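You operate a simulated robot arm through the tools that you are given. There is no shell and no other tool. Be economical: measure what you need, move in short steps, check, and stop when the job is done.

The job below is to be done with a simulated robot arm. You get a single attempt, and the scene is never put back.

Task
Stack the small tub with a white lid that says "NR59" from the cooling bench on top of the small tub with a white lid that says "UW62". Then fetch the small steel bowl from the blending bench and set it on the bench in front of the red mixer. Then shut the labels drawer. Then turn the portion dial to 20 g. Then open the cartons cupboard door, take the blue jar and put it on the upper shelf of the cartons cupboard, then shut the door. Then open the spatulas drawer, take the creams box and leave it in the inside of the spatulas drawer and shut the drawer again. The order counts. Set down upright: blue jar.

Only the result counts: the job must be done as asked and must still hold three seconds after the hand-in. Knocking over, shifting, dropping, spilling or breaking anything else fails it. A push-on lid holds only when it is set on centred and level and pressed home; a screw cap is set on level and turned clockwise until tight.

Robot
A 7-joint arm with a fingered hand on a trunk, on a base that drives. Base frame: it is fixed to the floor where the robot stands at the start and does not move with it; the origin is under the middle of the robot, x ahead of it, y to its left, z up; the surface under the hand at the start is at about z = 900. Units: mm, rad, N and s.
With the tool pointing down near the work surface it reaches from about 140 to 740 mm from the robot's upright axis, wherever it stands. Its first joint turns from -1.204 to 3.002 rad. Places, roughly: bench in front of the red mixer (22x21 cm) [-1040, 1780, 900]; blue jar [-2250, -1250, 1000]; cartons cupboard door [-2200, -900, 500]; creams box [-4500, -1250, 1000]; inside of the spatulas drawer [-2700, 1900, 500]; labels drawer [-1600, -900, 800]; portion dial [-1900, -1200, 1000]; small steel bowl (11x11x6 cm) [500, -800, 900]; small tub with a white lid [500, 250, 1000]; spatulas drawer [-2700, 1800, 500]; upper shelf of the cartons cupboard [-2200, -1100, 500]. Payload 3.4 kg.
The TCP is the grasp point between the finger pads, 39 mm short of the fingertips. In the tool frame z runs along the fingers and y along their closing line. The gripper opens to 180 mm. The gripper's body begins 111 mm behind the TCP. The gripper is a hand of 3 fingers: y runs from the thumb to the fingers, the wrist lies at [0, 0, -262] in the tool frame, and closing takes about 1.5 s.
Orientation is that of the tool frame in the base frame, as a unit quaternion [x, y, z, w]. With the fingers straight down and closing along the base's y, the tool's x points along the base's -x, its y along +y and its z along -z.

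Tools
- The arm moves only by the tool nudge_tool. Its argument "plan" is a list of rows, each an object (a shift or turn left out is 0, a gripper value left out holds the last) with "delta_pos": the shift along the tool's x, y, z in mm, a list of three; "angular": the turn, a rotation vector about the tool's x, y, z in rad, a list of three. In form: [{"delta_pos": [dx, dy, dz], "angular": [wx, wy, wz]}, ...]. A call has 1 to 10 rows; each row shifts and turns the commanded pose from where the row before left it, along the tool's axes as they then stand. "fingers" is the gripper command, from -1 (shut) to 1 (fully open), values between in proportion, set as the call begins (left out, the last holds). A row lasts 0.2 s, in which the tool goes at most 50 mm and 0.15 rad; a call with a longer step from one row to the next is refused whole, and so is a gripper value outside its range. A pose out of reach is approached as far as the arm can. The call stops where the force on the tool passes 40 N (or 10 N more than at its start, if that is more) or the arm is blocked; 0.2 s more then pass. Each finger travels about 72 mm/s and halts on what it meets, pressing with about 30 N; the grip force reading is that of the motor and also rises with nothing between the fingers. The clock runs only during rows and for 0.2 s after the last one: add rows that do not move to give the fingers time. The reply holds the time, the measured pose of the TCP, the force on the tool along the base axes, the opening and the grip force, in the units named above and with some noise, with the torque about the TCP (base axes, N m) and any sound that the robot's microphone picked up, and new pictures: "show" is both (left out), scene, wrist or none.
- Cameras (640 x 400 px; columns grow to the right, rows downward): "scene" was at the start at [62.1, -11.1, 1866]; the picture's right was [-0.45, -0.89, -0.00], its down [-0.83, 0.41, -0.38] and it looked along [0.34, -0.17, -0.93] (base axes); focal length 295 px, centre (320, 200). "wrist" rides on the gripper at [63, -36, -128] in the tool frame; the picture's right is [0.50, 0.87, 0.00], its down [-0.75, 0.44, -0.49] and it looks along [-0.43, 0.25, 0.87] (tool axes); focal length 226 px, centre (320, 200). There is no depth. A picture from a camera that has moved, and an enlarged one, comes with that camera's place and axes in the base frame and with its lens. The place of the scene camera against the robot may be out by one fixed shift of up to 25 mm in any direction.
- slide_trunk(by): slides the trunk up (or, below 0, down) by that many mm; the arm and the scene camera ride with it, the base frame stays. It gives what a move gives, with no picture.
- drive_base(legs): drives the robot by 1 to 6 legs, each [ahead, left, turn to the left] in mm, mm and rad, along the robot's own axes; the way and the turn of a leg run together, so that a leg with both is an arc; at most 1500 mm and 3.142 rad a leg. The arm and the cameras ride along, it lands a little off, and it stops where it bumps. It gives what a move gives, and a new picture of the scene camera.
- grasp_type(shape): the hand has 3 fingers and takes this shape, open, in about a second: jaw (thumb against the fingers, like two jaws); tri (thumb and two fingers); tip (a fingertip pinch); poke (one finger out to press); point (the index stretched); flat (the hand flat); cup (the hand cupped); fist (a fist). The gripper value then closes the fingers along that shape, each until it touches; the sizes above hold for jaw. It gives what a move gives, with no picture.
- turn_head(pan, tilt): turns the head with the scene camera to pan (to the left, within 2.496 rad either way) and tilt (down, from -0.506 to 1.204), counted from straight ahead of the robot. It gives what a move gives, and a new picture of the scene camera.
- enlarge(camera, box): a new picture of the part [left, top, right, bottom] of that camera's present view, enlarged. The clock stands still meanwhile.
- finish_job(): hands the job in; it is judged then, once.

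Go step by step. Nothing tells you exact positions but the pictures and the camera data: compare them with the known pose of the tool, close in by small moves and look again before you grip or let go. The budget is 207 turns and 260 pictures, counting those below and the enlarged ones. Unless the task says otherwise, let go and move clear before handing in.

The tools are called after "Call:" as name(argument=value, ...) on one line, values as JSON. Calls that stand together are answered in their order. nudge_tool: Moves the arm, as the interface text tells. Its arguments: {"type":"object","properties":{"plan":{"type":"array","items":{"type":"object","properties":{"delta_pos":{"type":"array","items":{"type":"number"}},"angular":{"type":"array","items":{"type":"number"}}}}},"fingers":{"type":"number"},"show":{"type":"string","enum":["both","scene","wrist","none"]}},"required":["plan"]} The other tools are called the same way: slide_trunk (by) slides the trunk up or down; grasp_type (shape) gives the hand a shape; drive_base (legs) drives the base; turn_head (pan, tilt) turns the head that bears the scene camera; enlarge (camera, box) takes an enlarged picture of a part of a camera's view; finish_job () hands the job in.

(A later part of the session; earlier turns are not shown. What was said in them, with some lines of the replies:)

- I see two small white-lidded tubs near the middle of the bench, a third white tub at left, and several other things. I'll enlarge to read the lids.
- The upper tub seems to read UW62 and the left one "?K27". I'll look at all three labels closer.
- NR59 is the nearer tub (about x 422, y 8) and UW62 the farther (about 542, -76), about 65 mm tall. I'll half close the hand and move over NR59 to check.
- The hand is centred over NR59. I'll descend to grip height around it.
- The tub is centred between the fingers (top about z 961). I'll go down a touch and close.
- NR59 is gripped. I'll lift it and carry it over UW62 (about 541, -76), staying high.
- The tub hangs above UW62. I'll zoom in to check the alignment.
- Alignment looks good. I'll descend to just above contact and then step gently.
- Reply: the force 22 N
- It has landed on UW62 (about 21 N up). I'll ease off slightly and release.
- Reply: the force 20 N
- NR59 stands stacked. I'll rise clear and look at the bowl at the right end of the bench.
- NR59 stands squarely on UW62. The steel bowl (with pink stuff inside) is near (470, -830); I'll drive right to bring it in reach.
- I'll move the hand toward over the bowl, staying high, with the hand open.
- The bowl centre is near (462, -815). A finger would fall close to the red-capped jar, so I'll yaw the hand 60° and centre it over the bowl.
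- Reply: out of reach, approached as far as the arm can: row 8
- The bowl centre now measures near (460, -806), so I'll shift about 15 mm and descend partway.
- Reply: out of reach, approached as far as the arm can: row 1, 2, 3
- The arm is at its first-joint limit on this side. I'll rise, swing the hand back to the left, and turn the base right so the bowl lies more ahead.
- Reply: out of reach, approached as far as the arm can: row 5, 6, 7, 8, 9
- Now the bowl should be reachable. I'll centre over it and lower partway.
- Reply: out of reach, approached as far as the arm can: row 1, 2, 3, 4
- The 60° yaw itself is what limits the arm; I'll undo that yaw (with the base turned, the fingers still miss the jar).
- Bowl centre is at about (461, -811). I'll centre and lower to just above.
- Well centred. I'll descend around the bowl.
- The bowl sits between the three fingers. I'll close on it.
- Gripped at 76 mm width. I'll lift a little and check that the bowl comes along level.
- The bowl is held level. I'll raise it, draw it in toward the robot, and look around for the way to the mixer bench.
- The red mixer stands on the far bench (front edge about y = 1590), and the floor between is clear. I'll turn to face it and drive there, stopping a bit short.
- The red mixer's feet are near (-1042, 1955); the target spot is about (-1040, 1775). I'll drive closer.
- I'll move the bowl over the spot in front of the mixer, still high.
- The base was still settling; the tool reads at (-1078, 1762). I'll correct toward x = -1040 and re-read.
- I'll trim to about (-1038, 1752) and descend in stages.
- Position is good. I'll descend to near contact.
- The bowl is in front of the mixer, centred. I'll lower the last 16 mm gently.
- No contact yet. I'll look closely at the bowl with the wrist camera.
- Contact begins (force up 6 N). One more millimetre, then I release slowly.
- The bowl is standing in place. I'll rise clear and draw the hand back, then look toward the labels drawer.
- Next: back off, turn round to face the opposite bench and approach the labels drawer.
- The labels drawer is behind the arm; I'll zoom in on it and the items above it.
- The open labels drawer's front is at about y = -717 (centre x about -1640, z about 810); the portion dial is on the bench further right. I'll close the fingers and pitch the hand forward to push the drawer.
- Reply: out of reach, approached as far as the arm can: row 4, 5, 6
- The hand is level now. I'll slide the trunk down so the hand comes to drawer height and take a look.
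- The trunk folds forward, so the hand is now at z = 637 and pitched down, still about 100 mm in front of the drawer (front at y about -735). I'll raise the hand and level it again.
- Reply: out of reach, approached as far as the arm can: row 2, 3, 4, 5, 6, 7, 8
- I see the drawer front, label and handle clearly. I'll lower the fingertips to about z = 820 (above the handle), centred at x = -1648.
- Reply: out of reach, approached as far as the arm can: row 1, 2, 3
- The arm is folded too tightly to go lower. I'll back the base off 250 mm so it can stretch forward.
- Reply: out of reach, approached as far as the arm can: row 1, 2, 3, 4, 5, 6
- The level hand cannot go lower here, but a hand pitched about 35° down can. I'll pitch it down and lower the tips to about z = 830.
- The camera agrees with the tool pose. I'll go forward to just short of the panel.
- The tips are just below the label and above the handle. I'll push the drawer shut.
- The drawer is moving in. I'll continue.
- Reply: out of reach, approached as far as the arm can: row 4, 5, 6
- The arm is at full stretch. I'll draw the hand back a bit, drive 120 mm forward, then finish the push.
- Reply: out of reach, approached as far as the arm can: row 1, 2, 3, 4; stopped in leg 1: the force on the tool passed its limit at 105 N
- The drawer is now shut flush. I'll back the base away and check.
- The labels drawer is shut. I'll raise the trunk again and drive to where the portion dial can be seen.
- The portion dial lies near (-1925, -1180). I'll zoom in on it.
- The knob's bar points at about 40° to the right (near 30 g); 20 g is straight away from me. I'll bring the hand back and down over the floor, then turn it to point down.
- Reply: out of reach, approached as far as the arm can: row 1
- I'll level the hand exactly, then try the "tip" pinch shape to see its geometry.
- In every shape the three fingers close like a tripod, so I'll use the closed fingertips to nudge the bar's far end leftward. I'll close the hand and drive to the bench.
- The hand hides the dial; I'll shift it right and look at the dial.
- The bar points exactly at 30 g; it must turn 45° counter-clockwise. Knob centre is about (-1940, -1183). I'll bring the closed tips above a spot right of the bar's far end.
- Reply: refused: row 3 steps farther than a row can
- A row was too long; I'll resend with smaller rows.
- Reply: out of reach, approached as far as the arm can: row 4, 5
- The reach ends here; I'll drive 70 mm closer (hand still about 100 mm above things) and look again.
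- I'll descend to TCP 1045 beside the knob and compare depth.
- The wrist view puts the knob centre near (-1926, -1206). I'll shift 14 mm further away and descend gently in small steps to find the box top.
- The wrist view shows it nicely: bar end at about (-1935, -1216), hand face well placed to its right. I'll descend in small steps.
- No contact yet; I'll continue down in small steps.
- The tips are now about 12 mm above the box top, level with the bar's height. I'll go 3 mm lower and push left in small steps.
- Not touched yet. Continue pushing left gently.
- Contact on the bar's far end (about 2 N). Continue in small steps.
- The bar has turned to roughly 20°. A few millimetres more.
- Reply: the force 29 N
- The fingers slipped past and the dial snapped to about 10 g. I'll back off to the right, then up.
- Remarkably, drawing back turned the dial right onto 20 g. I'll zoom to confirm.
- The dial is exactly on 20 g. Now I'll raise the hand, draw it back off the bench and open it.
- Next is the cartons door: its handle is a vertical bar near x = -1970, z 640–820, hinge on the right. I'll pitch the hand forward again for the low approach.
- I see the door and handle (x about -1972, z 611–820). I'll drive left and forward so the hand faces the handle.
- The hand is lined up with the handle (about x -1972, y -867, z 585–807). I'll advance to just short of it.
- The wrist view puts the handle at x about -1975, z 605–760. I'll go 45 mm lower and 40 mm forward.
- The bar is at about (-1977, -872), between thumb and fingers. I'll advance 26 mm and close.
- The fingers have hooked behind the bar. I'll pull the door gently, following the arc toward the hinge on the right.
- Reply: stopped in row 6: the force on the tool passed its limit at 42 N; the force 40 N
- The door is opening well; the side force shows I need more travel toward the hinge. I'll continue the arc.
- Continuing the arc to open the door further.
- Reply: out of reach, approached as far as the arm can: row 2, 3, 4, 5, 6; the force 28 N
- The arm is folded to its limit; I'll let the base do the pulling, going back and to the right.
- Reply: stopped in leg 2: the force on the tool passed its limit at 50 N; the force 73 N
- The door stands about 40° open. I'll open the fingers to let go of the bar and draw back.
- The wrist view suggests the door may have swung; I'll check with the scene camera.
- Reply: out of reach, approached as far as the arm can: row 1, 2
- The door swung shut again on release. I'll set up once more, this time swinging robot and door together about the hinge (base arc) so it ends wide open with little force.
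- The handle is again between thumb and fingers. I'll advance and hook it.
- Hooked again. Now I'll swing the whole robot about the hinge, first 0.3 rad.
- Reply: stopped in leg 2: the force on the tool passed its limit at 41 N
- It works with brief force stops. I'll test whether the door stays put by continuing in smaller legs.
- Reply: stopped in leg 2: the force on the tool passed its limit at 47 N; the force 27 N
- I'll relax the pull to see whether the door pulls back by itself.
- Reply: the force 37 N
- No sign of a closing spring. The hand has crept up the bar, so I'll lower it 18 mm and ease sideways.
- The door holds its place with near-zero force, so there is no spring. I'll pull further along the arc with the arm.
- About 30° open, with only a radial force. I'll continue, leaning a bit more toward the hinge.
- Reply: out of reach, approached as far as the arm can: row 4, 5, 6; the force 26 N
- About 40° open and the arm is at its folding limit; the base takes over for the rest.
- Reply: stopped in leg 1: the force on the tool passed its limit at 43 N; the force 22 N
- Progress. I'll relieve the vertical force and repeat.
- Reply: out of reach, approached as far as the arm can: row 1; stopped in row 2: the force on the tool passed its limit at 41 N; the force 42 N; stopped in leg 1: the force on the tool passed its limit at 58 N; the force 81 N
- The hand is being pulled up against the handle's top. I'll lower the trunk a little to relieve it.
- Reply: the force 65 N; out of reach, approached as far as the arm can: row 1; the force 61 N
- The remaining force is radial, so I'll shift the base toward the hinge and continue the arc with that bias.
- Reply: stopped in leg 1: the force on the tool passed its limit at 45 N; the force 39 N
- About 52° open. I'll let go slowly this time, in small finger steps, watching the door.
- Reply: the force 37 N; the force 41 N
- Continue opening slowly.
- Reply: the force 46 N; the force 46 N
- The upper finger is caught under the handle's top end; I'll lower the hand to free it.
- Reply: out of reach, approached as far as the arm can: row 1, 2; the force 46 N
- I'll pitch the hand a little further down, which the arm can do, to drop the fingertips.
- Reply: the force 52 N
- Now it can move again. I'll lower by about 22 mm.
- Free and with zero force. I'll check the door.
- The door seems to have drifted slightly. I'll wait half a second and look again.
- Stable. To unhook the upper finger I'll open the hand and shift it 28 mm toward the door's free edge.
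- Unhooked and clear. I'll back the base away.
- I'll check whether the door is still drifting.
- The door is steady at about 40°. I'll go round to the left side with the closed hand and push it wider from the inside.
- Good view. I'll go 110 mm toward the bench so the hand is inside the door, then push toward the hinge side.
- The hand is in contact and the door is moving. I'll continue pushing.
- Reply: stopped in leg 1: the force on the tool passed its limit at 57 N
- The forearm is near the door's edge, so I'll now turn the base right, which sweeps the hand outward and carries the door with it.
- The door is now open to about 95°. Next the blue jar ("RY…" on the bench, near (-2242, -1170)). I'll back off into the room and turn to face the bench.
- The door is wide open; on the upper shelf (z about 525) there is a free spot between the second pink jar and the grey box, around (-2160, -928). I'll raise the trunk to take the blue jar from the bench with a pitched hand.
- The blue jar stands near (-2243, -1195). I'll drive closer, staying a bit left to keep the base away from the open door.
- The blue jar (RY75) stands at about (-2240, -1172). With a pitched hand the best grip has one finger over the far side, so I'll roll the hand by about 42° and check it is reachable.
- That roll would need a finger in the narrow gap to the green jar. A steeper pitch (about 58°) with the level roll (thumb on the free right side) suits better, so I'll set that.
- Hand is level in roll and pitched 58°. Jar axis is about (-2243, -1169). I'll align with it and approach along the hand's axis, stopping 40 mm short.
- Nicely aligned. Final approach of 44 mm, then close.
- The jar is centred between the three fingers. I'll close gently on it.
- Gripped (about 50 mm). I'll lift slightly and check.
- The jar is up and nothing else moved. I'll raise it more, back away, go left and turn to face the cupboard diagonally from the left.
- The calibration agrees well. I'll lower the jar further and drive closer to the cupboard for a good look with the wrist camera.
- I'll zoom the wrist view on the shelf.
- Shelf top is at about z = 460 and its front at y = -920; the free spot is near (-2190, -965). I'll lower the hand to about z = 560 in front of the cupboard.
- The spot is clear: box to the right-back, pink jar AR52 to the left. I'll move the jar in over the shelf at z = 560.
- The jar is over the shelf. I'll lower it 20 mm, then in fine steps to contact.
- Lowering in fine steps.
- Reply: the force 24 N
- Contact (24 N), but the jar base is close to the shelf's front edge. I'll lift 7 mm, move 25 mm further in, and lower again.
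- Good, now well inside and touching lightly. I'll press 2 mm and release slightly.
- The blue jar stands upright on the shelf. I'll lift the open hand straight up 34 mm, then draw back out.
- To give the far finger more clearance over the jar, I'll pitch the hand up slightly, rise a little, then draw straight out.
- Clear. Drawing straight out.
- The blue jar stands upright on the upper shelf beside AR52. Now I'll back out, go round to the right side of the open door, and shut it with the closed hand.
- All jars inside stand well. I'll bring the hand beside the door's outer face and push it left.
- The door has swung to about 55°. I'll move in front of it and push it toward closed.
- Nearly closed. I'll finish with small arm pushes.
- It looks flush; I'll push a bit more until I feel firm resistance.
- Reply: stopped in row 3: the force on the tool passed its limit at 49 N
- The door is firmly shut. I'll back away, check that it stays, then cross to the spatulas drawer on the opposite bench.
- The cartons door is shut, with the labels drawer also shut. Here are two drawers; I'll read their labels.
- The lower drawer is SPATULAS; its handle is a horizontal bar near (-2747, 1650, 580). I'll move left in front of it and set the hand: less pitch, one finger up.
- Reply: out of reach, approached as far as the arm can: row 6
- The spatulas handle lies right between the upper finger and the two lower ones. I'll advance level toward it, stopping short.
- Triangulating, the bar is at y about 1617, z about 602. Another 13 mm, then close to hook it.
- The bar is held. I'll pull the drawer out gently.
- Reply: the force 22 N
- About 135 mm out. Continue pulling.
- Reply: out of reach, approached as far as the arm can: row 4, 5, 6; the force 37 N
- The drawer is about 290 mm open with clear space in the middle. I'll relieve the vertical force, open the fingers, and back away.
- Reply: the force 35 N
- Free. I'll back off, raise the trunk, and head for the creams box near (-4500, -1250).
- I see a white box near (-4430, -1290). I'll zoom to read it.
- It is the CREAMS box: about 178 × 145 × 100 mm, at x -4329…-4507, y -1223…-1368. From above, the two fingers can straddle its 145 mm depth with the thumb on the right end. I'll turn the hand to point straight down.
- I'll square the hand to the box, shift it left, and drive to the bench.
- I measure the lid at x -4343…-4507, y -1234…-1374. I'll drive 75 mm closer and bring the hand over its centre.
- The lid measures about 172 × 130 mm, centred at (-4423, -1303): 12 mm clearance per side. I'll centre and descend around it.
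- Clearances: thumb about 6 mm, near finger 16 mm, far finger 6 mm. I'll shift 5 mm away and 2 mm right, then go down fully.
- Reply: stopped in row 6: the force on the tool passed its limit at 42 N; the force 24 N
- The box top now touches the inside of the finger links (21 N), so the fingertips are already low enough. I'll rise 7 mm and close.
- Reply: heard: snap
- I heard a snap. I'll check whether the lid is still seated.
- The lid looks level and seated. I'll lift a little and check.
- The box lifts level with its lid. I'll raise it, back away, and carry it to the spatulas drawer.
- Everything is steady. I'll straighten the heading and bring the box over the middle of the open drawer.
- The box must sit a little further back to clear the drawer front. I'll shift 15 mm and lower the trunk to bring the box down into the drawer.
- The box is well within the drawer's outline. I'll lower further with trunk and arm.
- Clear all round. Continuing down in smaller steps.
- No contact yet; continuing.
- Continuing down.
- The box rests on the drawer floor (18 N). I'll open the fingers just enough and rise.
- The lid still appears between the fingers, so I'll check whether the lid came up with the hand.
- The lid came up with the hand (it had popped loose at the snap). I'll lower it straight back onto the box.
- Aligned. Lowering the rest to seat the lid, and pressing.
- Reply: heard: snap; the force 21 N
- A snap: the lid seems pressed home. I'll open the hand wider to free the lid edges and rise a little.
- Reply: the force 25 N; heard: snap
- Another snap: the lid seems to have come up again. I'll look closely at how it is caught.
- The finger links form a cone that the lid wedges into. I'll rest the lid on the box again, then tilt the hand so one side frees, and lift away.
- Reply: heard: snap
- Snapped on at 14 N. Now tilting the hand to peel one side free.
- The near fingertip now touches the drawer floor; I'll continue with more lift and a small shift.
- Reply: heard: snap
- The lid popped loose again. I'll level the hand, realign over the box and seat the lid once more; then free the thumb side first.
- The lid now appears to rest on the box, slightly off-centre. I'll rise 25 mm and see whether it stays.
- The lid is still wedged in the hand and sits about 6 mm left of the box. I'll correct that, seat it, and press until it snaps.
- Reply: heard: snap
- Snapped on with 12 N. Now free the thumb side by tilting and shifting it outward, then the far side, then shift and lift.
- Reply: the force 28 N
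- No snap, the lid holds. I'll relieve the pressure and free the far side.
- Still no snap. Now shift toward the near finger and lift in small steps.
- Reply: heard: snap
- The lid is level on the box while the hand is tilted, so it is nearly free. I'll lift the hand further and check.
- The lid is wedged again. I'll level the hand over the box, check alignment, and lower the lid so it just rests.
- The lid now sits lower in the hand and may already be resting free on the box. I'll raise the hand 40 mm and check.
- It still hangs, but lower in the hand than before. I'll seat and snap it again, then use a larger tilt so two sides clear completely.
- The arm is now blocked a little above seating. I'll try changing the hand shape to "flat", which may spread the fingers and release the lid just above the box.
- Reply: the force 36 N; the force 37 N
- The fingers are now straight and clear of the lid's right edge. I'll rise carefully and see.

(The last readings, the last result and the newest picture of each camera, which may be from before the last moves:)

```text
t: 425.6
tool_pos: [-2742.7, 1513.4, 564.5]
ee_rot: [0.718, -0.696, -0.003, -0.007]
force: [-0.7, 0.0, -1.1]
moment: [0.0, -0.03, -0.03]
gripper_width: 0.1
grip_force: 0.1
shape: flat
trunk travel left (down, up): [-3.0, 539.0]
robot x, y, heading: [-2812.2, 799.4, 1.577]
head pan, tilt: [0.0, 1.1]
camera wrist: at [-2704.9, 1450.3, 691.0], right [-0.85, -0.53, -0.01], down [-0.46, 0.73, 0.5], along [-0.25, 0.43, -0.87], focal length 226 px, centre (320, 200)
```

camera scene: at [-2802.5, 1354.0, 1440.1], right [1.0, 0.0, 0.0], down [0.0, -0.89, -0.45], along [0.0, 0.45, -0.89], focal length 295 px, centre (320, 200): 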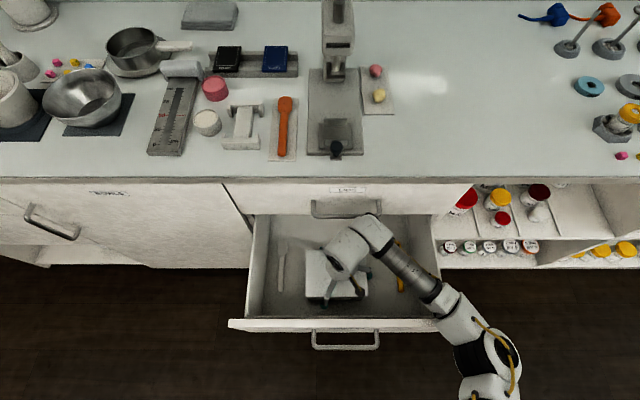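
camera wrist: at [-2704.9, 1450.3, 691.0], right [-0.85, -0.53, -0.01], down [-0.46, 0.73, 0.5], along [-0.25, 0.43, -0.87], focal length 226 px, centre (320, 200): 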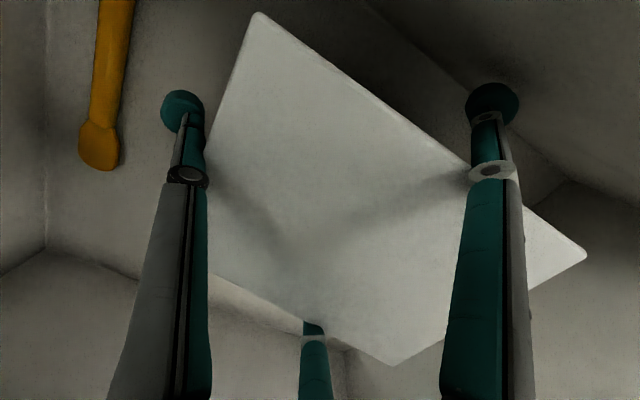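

The lid has slid lower between the straight fingers. I'll go back down so it is just above the box, then switch to the flared "jaw" pose to drop it the last few millimetres.

Call:
nudge_tool(plan=[{"delta_pos": [0, 2, 10]}, {"delta_pos": [0, 0, 8]}, {"delta_pos": [0, 0, 4]}, {}], show="none")

Call:
grasp_type(shape="jaw")

Call:
nudge_tool(plan=[{"delta_pos": [0, 0, -5]}, {"delta_pos": [0, 0, -10]}, {"delta_pos": [0, 0, -15]}, {}], show="wrist")

```text
t: 426.6
tool_pos: [-2743.3, 1512.1, 551.0]
ee_rot: [0.717, -0.697, -0.008, -0.01]
force: [10.0, 0.4, 34.9]
moment: [0.51, -0.54, 0.06]
gripper_width: 0.1
grip_force: 0.1
shape: flat
trunk travel left (down, up): [-3.0, 539.0]
robot x, y, heading: [-2811.2, 801.3, 1.571]
head pan, tilt: [0.0, 1.1]
```

```text
t: 427.5
tool_pos: [-2745.2, 1511.8, 545.3]
ee_rot: [0.718, -0.696, -0.004, -0.007]
force: [2.4, 0.8, 0.7]
moment: [0.06, 0.05, -0.09]
gripper_width: 179.6
grip_force: 0.0
shape: jaw
trunk travel left (down, up): [-3.0, 539.0]
robot x, y, heading: [-2810.2, 799.7, 1.573]
head pan, tilt: [0.0, 1.1]
```

```text
t: 428.5
tool_pos: [-2745.6, 1513.8, 573.3]
ee_rot: [0.717, -0.697, -0.004, -0.008]
force: [0.1, 0.5, -0.9]
moment: [0.01, -0.02, 0.02]
gripper_width: 179.7
grip_force: 0.1
shape: jaw
trunk travel left (down, up): [-3.0, 539.0]
robot x, y, heading: [-2806.9, 799.3, 1.573]
head pan, tilt: [0.0, 1.1]
camera wrist: at [-2707.3, 1449.8, 700.4], right [-0.85, -0.53, -0.01], down [-0.46, 0.73, 0.5], along [-0.25, 0.43, -0.86], focal length 226 px, centre (320, 200)
```

wrist: 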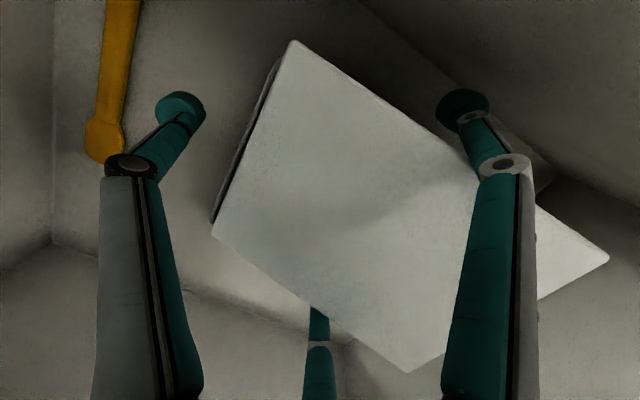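

The lid has come free of the fingers. I'll raise the hand further and check.

Call:
nudge_tool(plan=[{"delta_pos": [0, 0, -15]}, {"delta_pos": [0, 0, -20]}, {"delta_pos": [0, 0, -25]}, {}], show="wrist")

```text
t: 429.5
tool_pos: [-2745.9, 1511.6, 635.6]
ee_rot: [0.717, -0.697, -0.004, -0.008]
force: [-0.5, -0.1, 0.2]
moment: [-0.01, 0.02, 0.0]
gripper_width: 180.2
grip_force: 0.0
shape: jaw
trunk travel left (down, up): [-3.0, 539.0]
robot x, y, heading: [-2806.5, 802.0, 1.571]
head pan, tilt: [0.0, 1.1]
camera wrist: at [-2707.5, 1449.0, 761.3], right [-0.85, -0.53, -0.01], down [-0.46, 0.73, 0.5], along [-0.25, 0.43, -0.86], focal length 226 px, centre (320, 200)
```

wrist: 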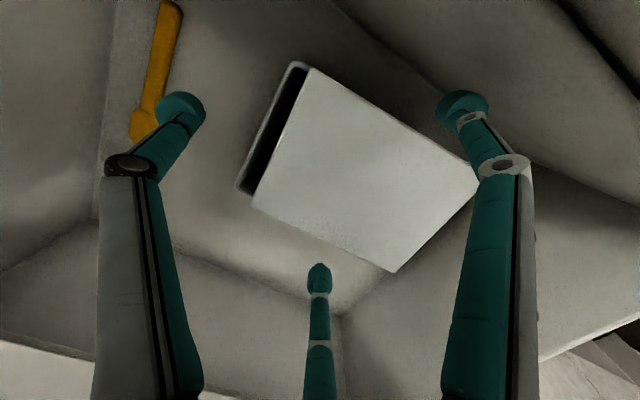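

The lid lies loose on the box but about 19 mm too far left (toward -x). I'll close the hand, move to that end, and push the lid back along +x.

Call:
nudge_tool(plan=[{"delta_pos": [0, 0, -15]}, {}, {}, {}, {}, {}, {"delta_pos": [-3, 42, 0]}, {"delta_pos": [-3, 42, 0]}, {"delta_pos": [0, 42, 0]}, {"delta_pos": [0, 44, 0]}], fingers=-1, show="none")

Call:
nudge_tool(plan=[{"delta_pos": [0, 0, 20]}, {"delta_pos": [0, 0, 20]}, {"delta_pos": [0, 0, 14]}, {}], show="wrist")

```text
t: 431.7
tool_pos: [-2914.9, 1511.5, 649.9]
ee_rot: [0.717, -0.697, -0.004, -0.009]
force: [-0.6, -0.6, -0.6]
moment: [-0.01, 0.02, 0.0]
gripper_width: 0.0
grip_force: 30.1
shape: jaw
trunk travel left (down, up): [-3.0, 539.0]
robot x, y, heading: [-2808.4, 800.1, 1.57]
head pan, tilt: [0.0, 1.1]
```

```text
t: 432.7
tool_pos: [-2913.2, 1510.3, 596.0]
ee_rot: [0.718, -0.696, -0.004, -0.009]
force: [0.1, -0.3, -0.8]
moment: [0.02, 0.02, 0.01]
gripper_width: 0.0
grip_force: 30.3
shape: jaw
trunk travel left (down, up): [-3.0, 539.0]
robot x, y, heading: [-2807.9, 803.0, 1.569]
head pan, tilt: [0.0, 1.1]
camera wrist: at [-2876.1, 1448.7, 721.2], right [-0.85, -0.53, -0.01], down [-0.46, 0.73, 0.5], along [-0.25, 0.43, -0.86], focal length 226 px, centre (320, 200)
```

wrist: 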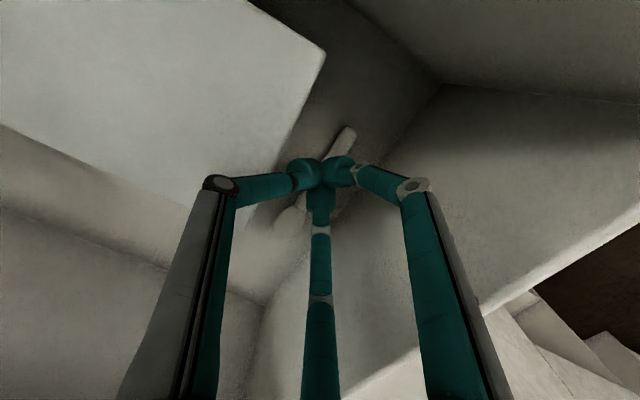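

In position. Pushing the lid toward +x by about 28 mm.

Call:
nudge_tool(plan=[{"delta_pos": [0, -6, 0]}, {"delta_pos": [0, -6, 0]}, {"delta_pos": [0, -5, 0]}, {"delta_pos": [0, -5, 0]}, {"delta_pos": [0, -4, 0]}, {}], show="wrist")

```text
t: 434.1
tool_pos: [-2887.0, 1514.7, 595.2]
ee_rot: [0.718, -0.696, -0.004, -0.007]
force: [-0.1, 0.3, 0.8]
moment: [-0.01, 0.03, 0.0]
gripper_width: 0.2
grip_force: 30.3
shape: jaw
trunk travel left (down, up): [-3.0, 539.0]
robot x, y, heading: [-2808.1, 799.1, 1.57]
head pan, tilt: [0.0, 1.1]
camera wrist: at [-2849.8, 1450.3, 721.7], right [-0.85, -0.53, -0.01], down [-0.46, 0.73, 0.5], along [-0.25, 0.43, -0.86], focal length 226 px, centre (320, 200)
```

wrist: 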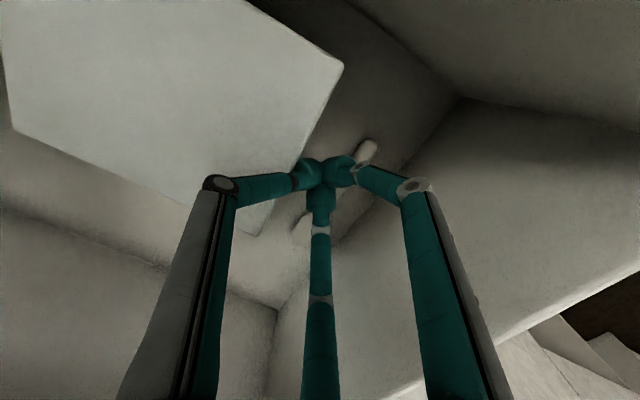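

The lid has moved about 15 mm; 4 mm to go.

Call:
nudge_tool(plan=[{"delta_pos": [0, -3, 0]}, {"delta_pos": [0, -2, 0]}, {}], show="none")

Call:
nudge_tool(plan=[{"delta_pos": [0, 10, 0]}, {"delta_pos": [0, 20, -30]}, {"delta_pos": [0, -20, -45]}, {"delta_pos": [0, -40, -10]}, {"delta_pos": [0, -40, 0]}, {"delta_pos": [0, -40, 0]}, {"delta_pos": [0, -20, 0]}, {}], show="wrist")

```text
t: 434.9
tool_pos: [-2882.8, 1513.9, 595.9]
ee_rot: [0.718, -0.696, -0.005, -0.008]
force: [0.6, 0.2, -0.1]
moment: [0.0, 0.02, 0.0]
gripper_width: 0.2
grip_force: 30.0
shape: jaw
trunk travel left (down, up): [-3.0, 539.0]
robot x, y, heading: [-2808.4, 798.8, 1.571]
head pan, tilt: [0.0, 1.1]
```

```text
t: 436.7
tool_pos: [-2752.0, 1514.7, 683.0]
ee_rot: [0.718, -0.696, -0.004, -0.007]
force: [-0.8, 0.0, -0.7]
moment: [0.02, -0.02, -0.02]
gripper_width: 0.1
grip_force: 29.9
shape: jaw
trunk travel left (down, up): [-3.0, 539.0]
robot x, y, heading: [-2807.5, 800.4, 1.566]
head pan, tilt: [0.0, 1.1]
camera wrist: at [-2714.7, 1451.4, 808.8], right [-0.85, -0.53, -0.01], down [-0.46, 0.73, 0.5], along [-0.25, 0.43, -0.86], focal length 226 px, centre (320, 200)
```

wrist: 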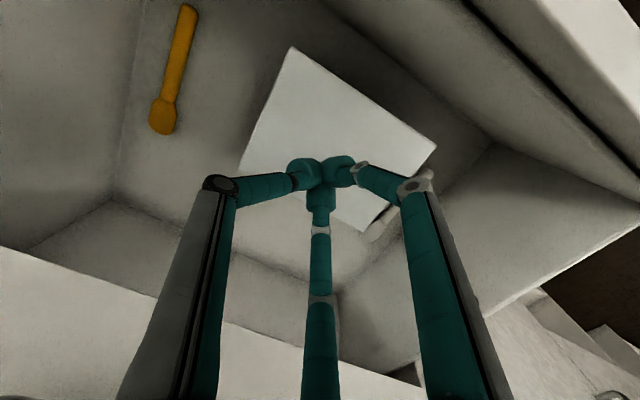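

The lid now covers the box. I'll press it home in the centre with the closed fingertips.

Call:
nudge_tool(plan=[{"delta_pos": [-2, 17, 20]}, {"delta_pos": [0, 0, 25]}, {"delta_pos": [0, 0, 15]}, {"delta_pos": [0, 0, 5]}, {"delta_pos": [0, 0, 4]}, {"delta_pos": [0, 0, 4]}, {"delta_pos": [0, 0, 4]}, {"delta_pos": [0, 0, 3]}, {"delta_pos": [0, 0, 3]}], show="none")

```text
t: 438.4
tool_pos: [-2771.7, 1519.0, 613.5]
ee_rot: [0.718, -0.696, -0.011, -0.011]
force: [3.3, 1.6, 17.8]
moment: [0.01, -0.15, -0.01]
gripper_width: 0.2
grip_force: 30.2
shape: jaw
trunk travel left (down, up): [-3.0, 539.0]
robot x, y, heading: [-2807.1, 799.0, 1.574]
head pan, tilt: [0.0, 1.1]
heard: snap
stopped in row 8: the force on the tool passed its limit at 43 N (the readings are from after the stop); the commanded pose is now the measured one
```

Snap at 43 N: the lid is home. I'll rise and verify.

Call:
nudge_tool(plan=[{"delta_pos": [0, 0, -10]}, {"delta_pos": [0, 0, -25]}, {"delta_pos": [0, 0, -35]}, {"delta_pos": [0, 0, -30]}, {}], show="wrist")

Call:
slide_trunk(by=170)

```text
t: 439.6
tool_pos: [-2773.9, 1516.9, 711.4]
ee_rot: [0.718, -0.696, -0.007, -0.01]
force: [-0.2, 0.9, 0.1]
moment: [0.01, 0.02, -0.02]
gripper_width: 0.0
grip_force: 29.9
shape: jaw
trunk travel left (down, up): [-3.0, 539.0]
robot x, y, heading: [-2809.7, 795.6, 1.58]
head pan, tilt: [0.0, 1.1]
camera wrist: at [-2735.6, 1452.5, 836.3], right [-0.85, -0.53, -0.02], down [-0.46, 0.73, 0.51], along [-0.26, 0.44, -0.86], focal length 226 px, centre (320, 200)
```

wrist: 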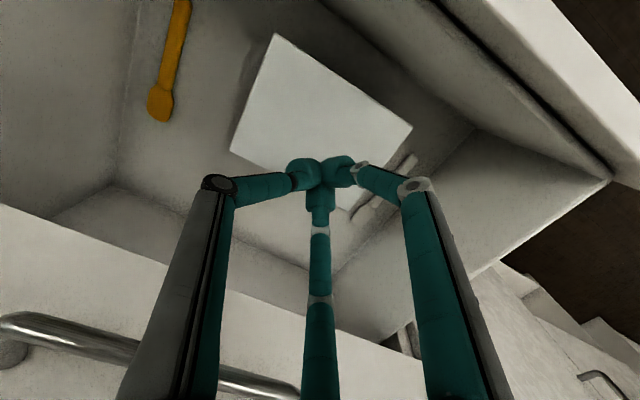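

```text
t: 441.5
tool_pos: [-2770.9, 1515.9, 878.4]
ee_rot: [0.718, -0.696, -0.007, -0.01]
force: [0.2, 0.8, 0.5]
moment: [0.0, 0.02, 0.0]
gripper_width: 0.2
grip_force: 29.9
shape: jaw
trunk travel left (down, up): [-173.0, 369.0]
robot x, y, heading: [-2807.1, 795.3, 1.573]
head pan, tilt: [0.0, 1.1]
```

The box is closed and lies well in the drawer. I'll back off, pitch the hand forward and lower it to push the drawer shut.

Call:
drive_base(legs=[[-380, 25, 0]])

Call:
nudge_tool(plan=[{"angular": [0, -0.15, 0]}, {"angular": [0, -0.15, 0]}, {"angular": [0, -0.15, 0]}, {"angular": [0, -0.15, 0]}, {"angular": [0, -0.15, 0]}, {}], show="none")

Call:
slide_trunk(by=-170)

```text
t: 443.9
tool_pos: [-2799.3, 1133.3, 881.7]
ee_rot: [0.719, -0.695, -0.008, -0.01]
force: [0.6, -0.6, 0.6]
moment: [0.01, -0.02, 0.0]
gripper_width: 0.0
grip_force: 30.2
shape: jaw
trunk travel left (down, up): [-173.0, 369.0]
robot x, y, heading: [-2833.4, 418.7, 1.579]
head pan, tilt: [0.0, 1.1]
camera scene: at [-2827.0, 685.6, 1683.4], right [1.0, 0.0, 0.0], down [0.0, -0.89, -0.45], along [0.0, 0.45, -0.89], focal length 295 px, centre (320, 200)
```

scene: 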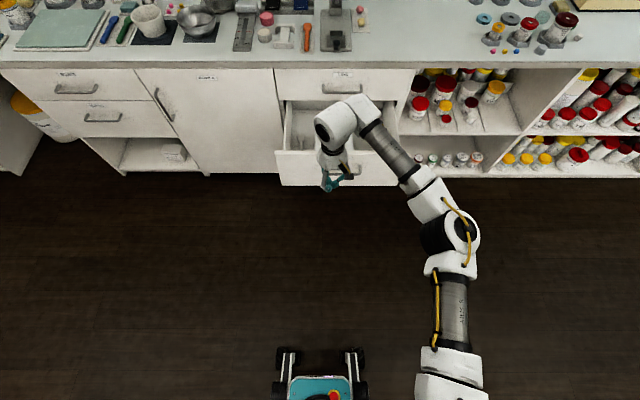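

```text
t: 445.3
tool_pos: [-2799.9, 1129.6, 884.1]
ee_rot: [0.666, -0.642, -0.272, -0.266]
force: [-0.4, 0.4, -0.2]
moment: [0.0, 0.0, -0.02]
gripper_width: 0.0
grip_force: 30.2
shape: jaw
trunk travel left (down, up): [-173.0, 369.0]
robot x, y, heading: [-2832.9, 417.0, 1.579]
head pan, tilt: [0.0, 1.1]
```

```text
t: 447.2
tool_pos: [-2800.4, 1129.6, 714.9]
ee_rot: [0.666, -0.642, -0.272, -0.267]
force: [0.3, 0.1, -0.5]
moment: [-0.03, 0.0, -0.02]
gripper_width: 0.3
grip_force: 30.4
shape: jaw
trunk travel left (down, up): [-3.0, 539.0]
robot x, y, heading: [-2831.5, 414.5, 1.575]
head pan, tilt: [0.0, 1.1]
```

I'll set the height to push above the handle and drive forward to push the drawer most of the way in.

Call:
nudge_tool(plan=[{"delta_pos": [16, -20, 16]}, {"delta_pos": [16, -20, 16]}, {}], show="none")

Call:
drive_base(legs=[[250, 0, 0]])

```text
t: 448.0
tool_pos: [-2761.9, 1129.6, 668.3]
ee_rot: [0.666, -0.641, -0.272, -0.266]
force: [0.5, 0.5, 0.1]
moment: [0.02, 0.01, 0.04]
gripper_width: 0.0
grip_force: 30.1
shape: jaw
trunk travel left (down, up): [-3.0, 539.0]
robot x, y, heading: [-2833.9, 418.2, 1.576]
head pan, tilt: [0.0, 1.1]
```

```text
t: 449.9
tool_pos: [-2764.1, 1381.0, 666.1]
ee_rot: [0.666, -0.641, -0.273, -0.266]
force: [0.3, -0.7, -0.2]
moment: [0.0, -0.01, -0.03]
gripper_width: 0.2
grip_force: 30.1
shape: jaw
trunk travel left (down, up): [-3.0, 539.0]
robot x, y, heading: [-2834.3, 670.9, 1.579]
head pan, tilt: [0.0, 1.1]
camera scene: at [-2830.9, 1220.9, 1440.4], right [1.0, 0.01, 0.0], down [0.0, -0.89, -0.45], along [-0.01, 0.45, -0.89], focal length 295 px, centre (320, 200)
```

scene: 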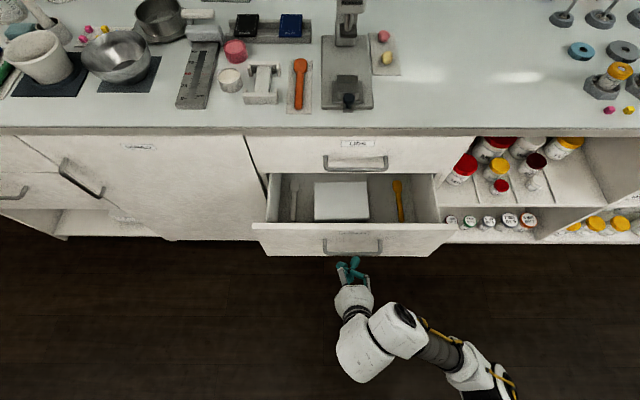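

The drawer front is at about y = 1510. I'll drive on 190 mm and then finish with the arm.

Call:
drive_base(legs=[[190, 0, 0]])

```text
t: 451.4
tool_pos: [-2766.4, 1564.9, 670.6]
ee_rot: [0.666, -0.641, -0.272, -0.268]
force: [-0.8, 0.5, 0.5]
moment: [-0.01, 0.01, 0.01]
gripper_width: 0.0
grip_force: 30.4
shape: jaw
trunk travel left (down, up): [-3.0, 539.0]
robot x, y, heading: [-2835.5, 859.8, 1.578]
head pan, tilt: [0.0, 1.1]
camera scene: at [-2831.6, 1409.3, 1440.3], right [1.0, 0.01, 0.0], down [0.0, -0.89, -0.45], along [-0.01, 0.45, -0.89], focal length 295 px, centre (320, 200)
```

scene: 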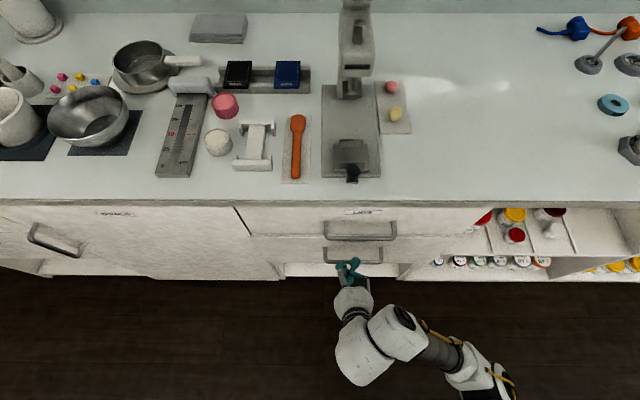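

The drawer has gone in. I'll push with the arm until firm contact to make sure it is fully shut.

Call:
nudge_tool(plan=[{"delta_pos": [-8.5, 0, 8.5]}, {"delta_pos": [-8.5, 0, 8.5]}, {"delta_pos": [-7, 0, 7]}, {"delta_pos": [-7, 0, 7]}, {"delta_pos": [-5, 0, 5]}, {"delta_pos": [-5, 0, 5]}, {"delta_pos": [-5, 0, 5]}, {"delta_pos": [-4, 0, 4]}], show="none")

```text
t: 453.3
tool_pos: [-2775.1, 1626.2, 675.7]
ee_rot: [0.669, -0.637, -0.273, -0.268]
force: [1.0, -12.0, -1.8]
moment: [0.04, 0.04, -0.35]
gripper_width: 0.0
grip_force: 30.2
shape: jaw
trunk travel left (down, up): [-3.0, 539.0]
robot x, y, heading: [-2835.3, 854.8, 1.577]
head pan, tilt: [0.0, 1.1]
stopped in row 8: the force on the tool passed its limit at 41 N (the readings are from after the stop); the commanded pose is now the measured one
```

Firm stop (41 N): the drawer is shut. I'll back off and take a final look.

Call:
drive_base(legs=[[-300, 0, 0]])

Call:
enlarge(camera="scene", box=[200, 60, 480, 220])

```text
t: 455.3
tool_pos: [-2773.0, 1333.0, 676.3]
ee_rot: [0.669, -0.637, -0.273, -0.269]
force: [0.6, -0.5, 0.2]
moment: [0.0, 0.0, 0.01]
gripper_width: 0.0
grip_force: 29.8
shape: jaw
trunk travel left (down, up): [-3.0, 539.0]
robot x, y, heading: [-2832.5, 563.2, 1.574]
head pan, tilt: [0.0, 1.1]
camera scene: at [-2830.8, 1115.1, 1440.6], right [1.0, 0.01, 0.0], down [0.0, -0.89, -0.45], along [-0.01, 0.45, -0.89], focal length 295 px, centre (320, 200)
```

scene: 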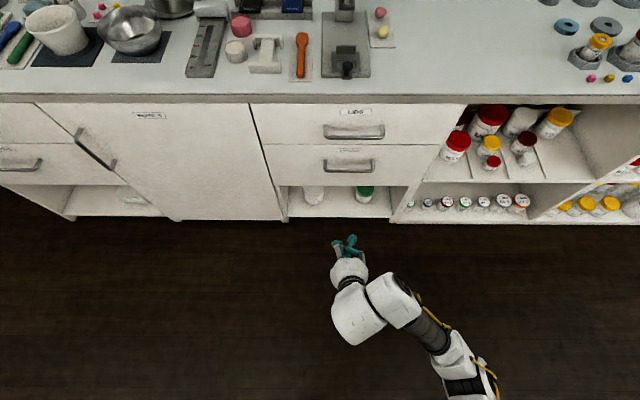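

```text
2.29 times, centred on (340, 140) of scene
camera zoom: at [-2830.8, 1115.1, 1440.6], right [1.0, 0.01, 0.0], down [0.0, -0.89, -0.45], along [-0.01, 0.45, -0.89], focal length 674 px, centre (274, 337)
```

zoom: 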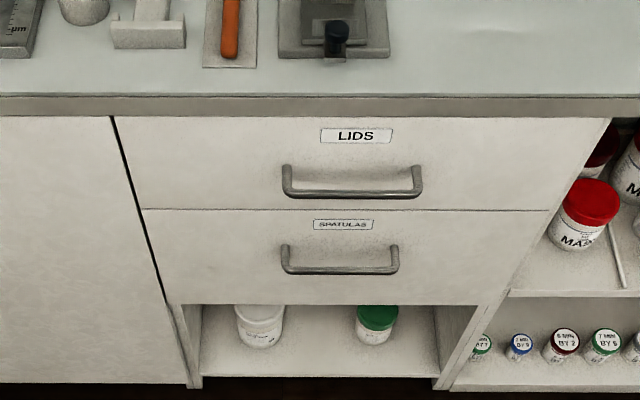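

The spatulas drawer is shut flush with the creams box inside. The steps were done in order, and the hand is empty and clear, so I'm handing in.

Call:
finish_job()

```text
The job is handed in.
```

The job is handed in, with all six steps done in the order asked. I don't know the verdict.

- **Tubs:** NR59 stands on UW62 on the cooling bench.
- **Steel bowl:** it stands on the bench in front of the red mixer.
- **Labels drawer:** it is shut. The last push reached 105 N, well above the usual 40 N stop, and nothing looked damaged.
- **Portion dial:** it reads 20 g. It overshot to about 10 g on the way, and drawing the hand back set it on 20 g.
- **Blue jar:** it stands upright on the upper shelf of the cartons cupboard, and the door is shut.
- **Creams box:** it is in the spatulas drawer, and the drawer is shut. Its lid popped off several times while I was setting it down. I put the lid back and pressed it home (43 N, with a snap), and it was on in my last view before shutting the drawer.
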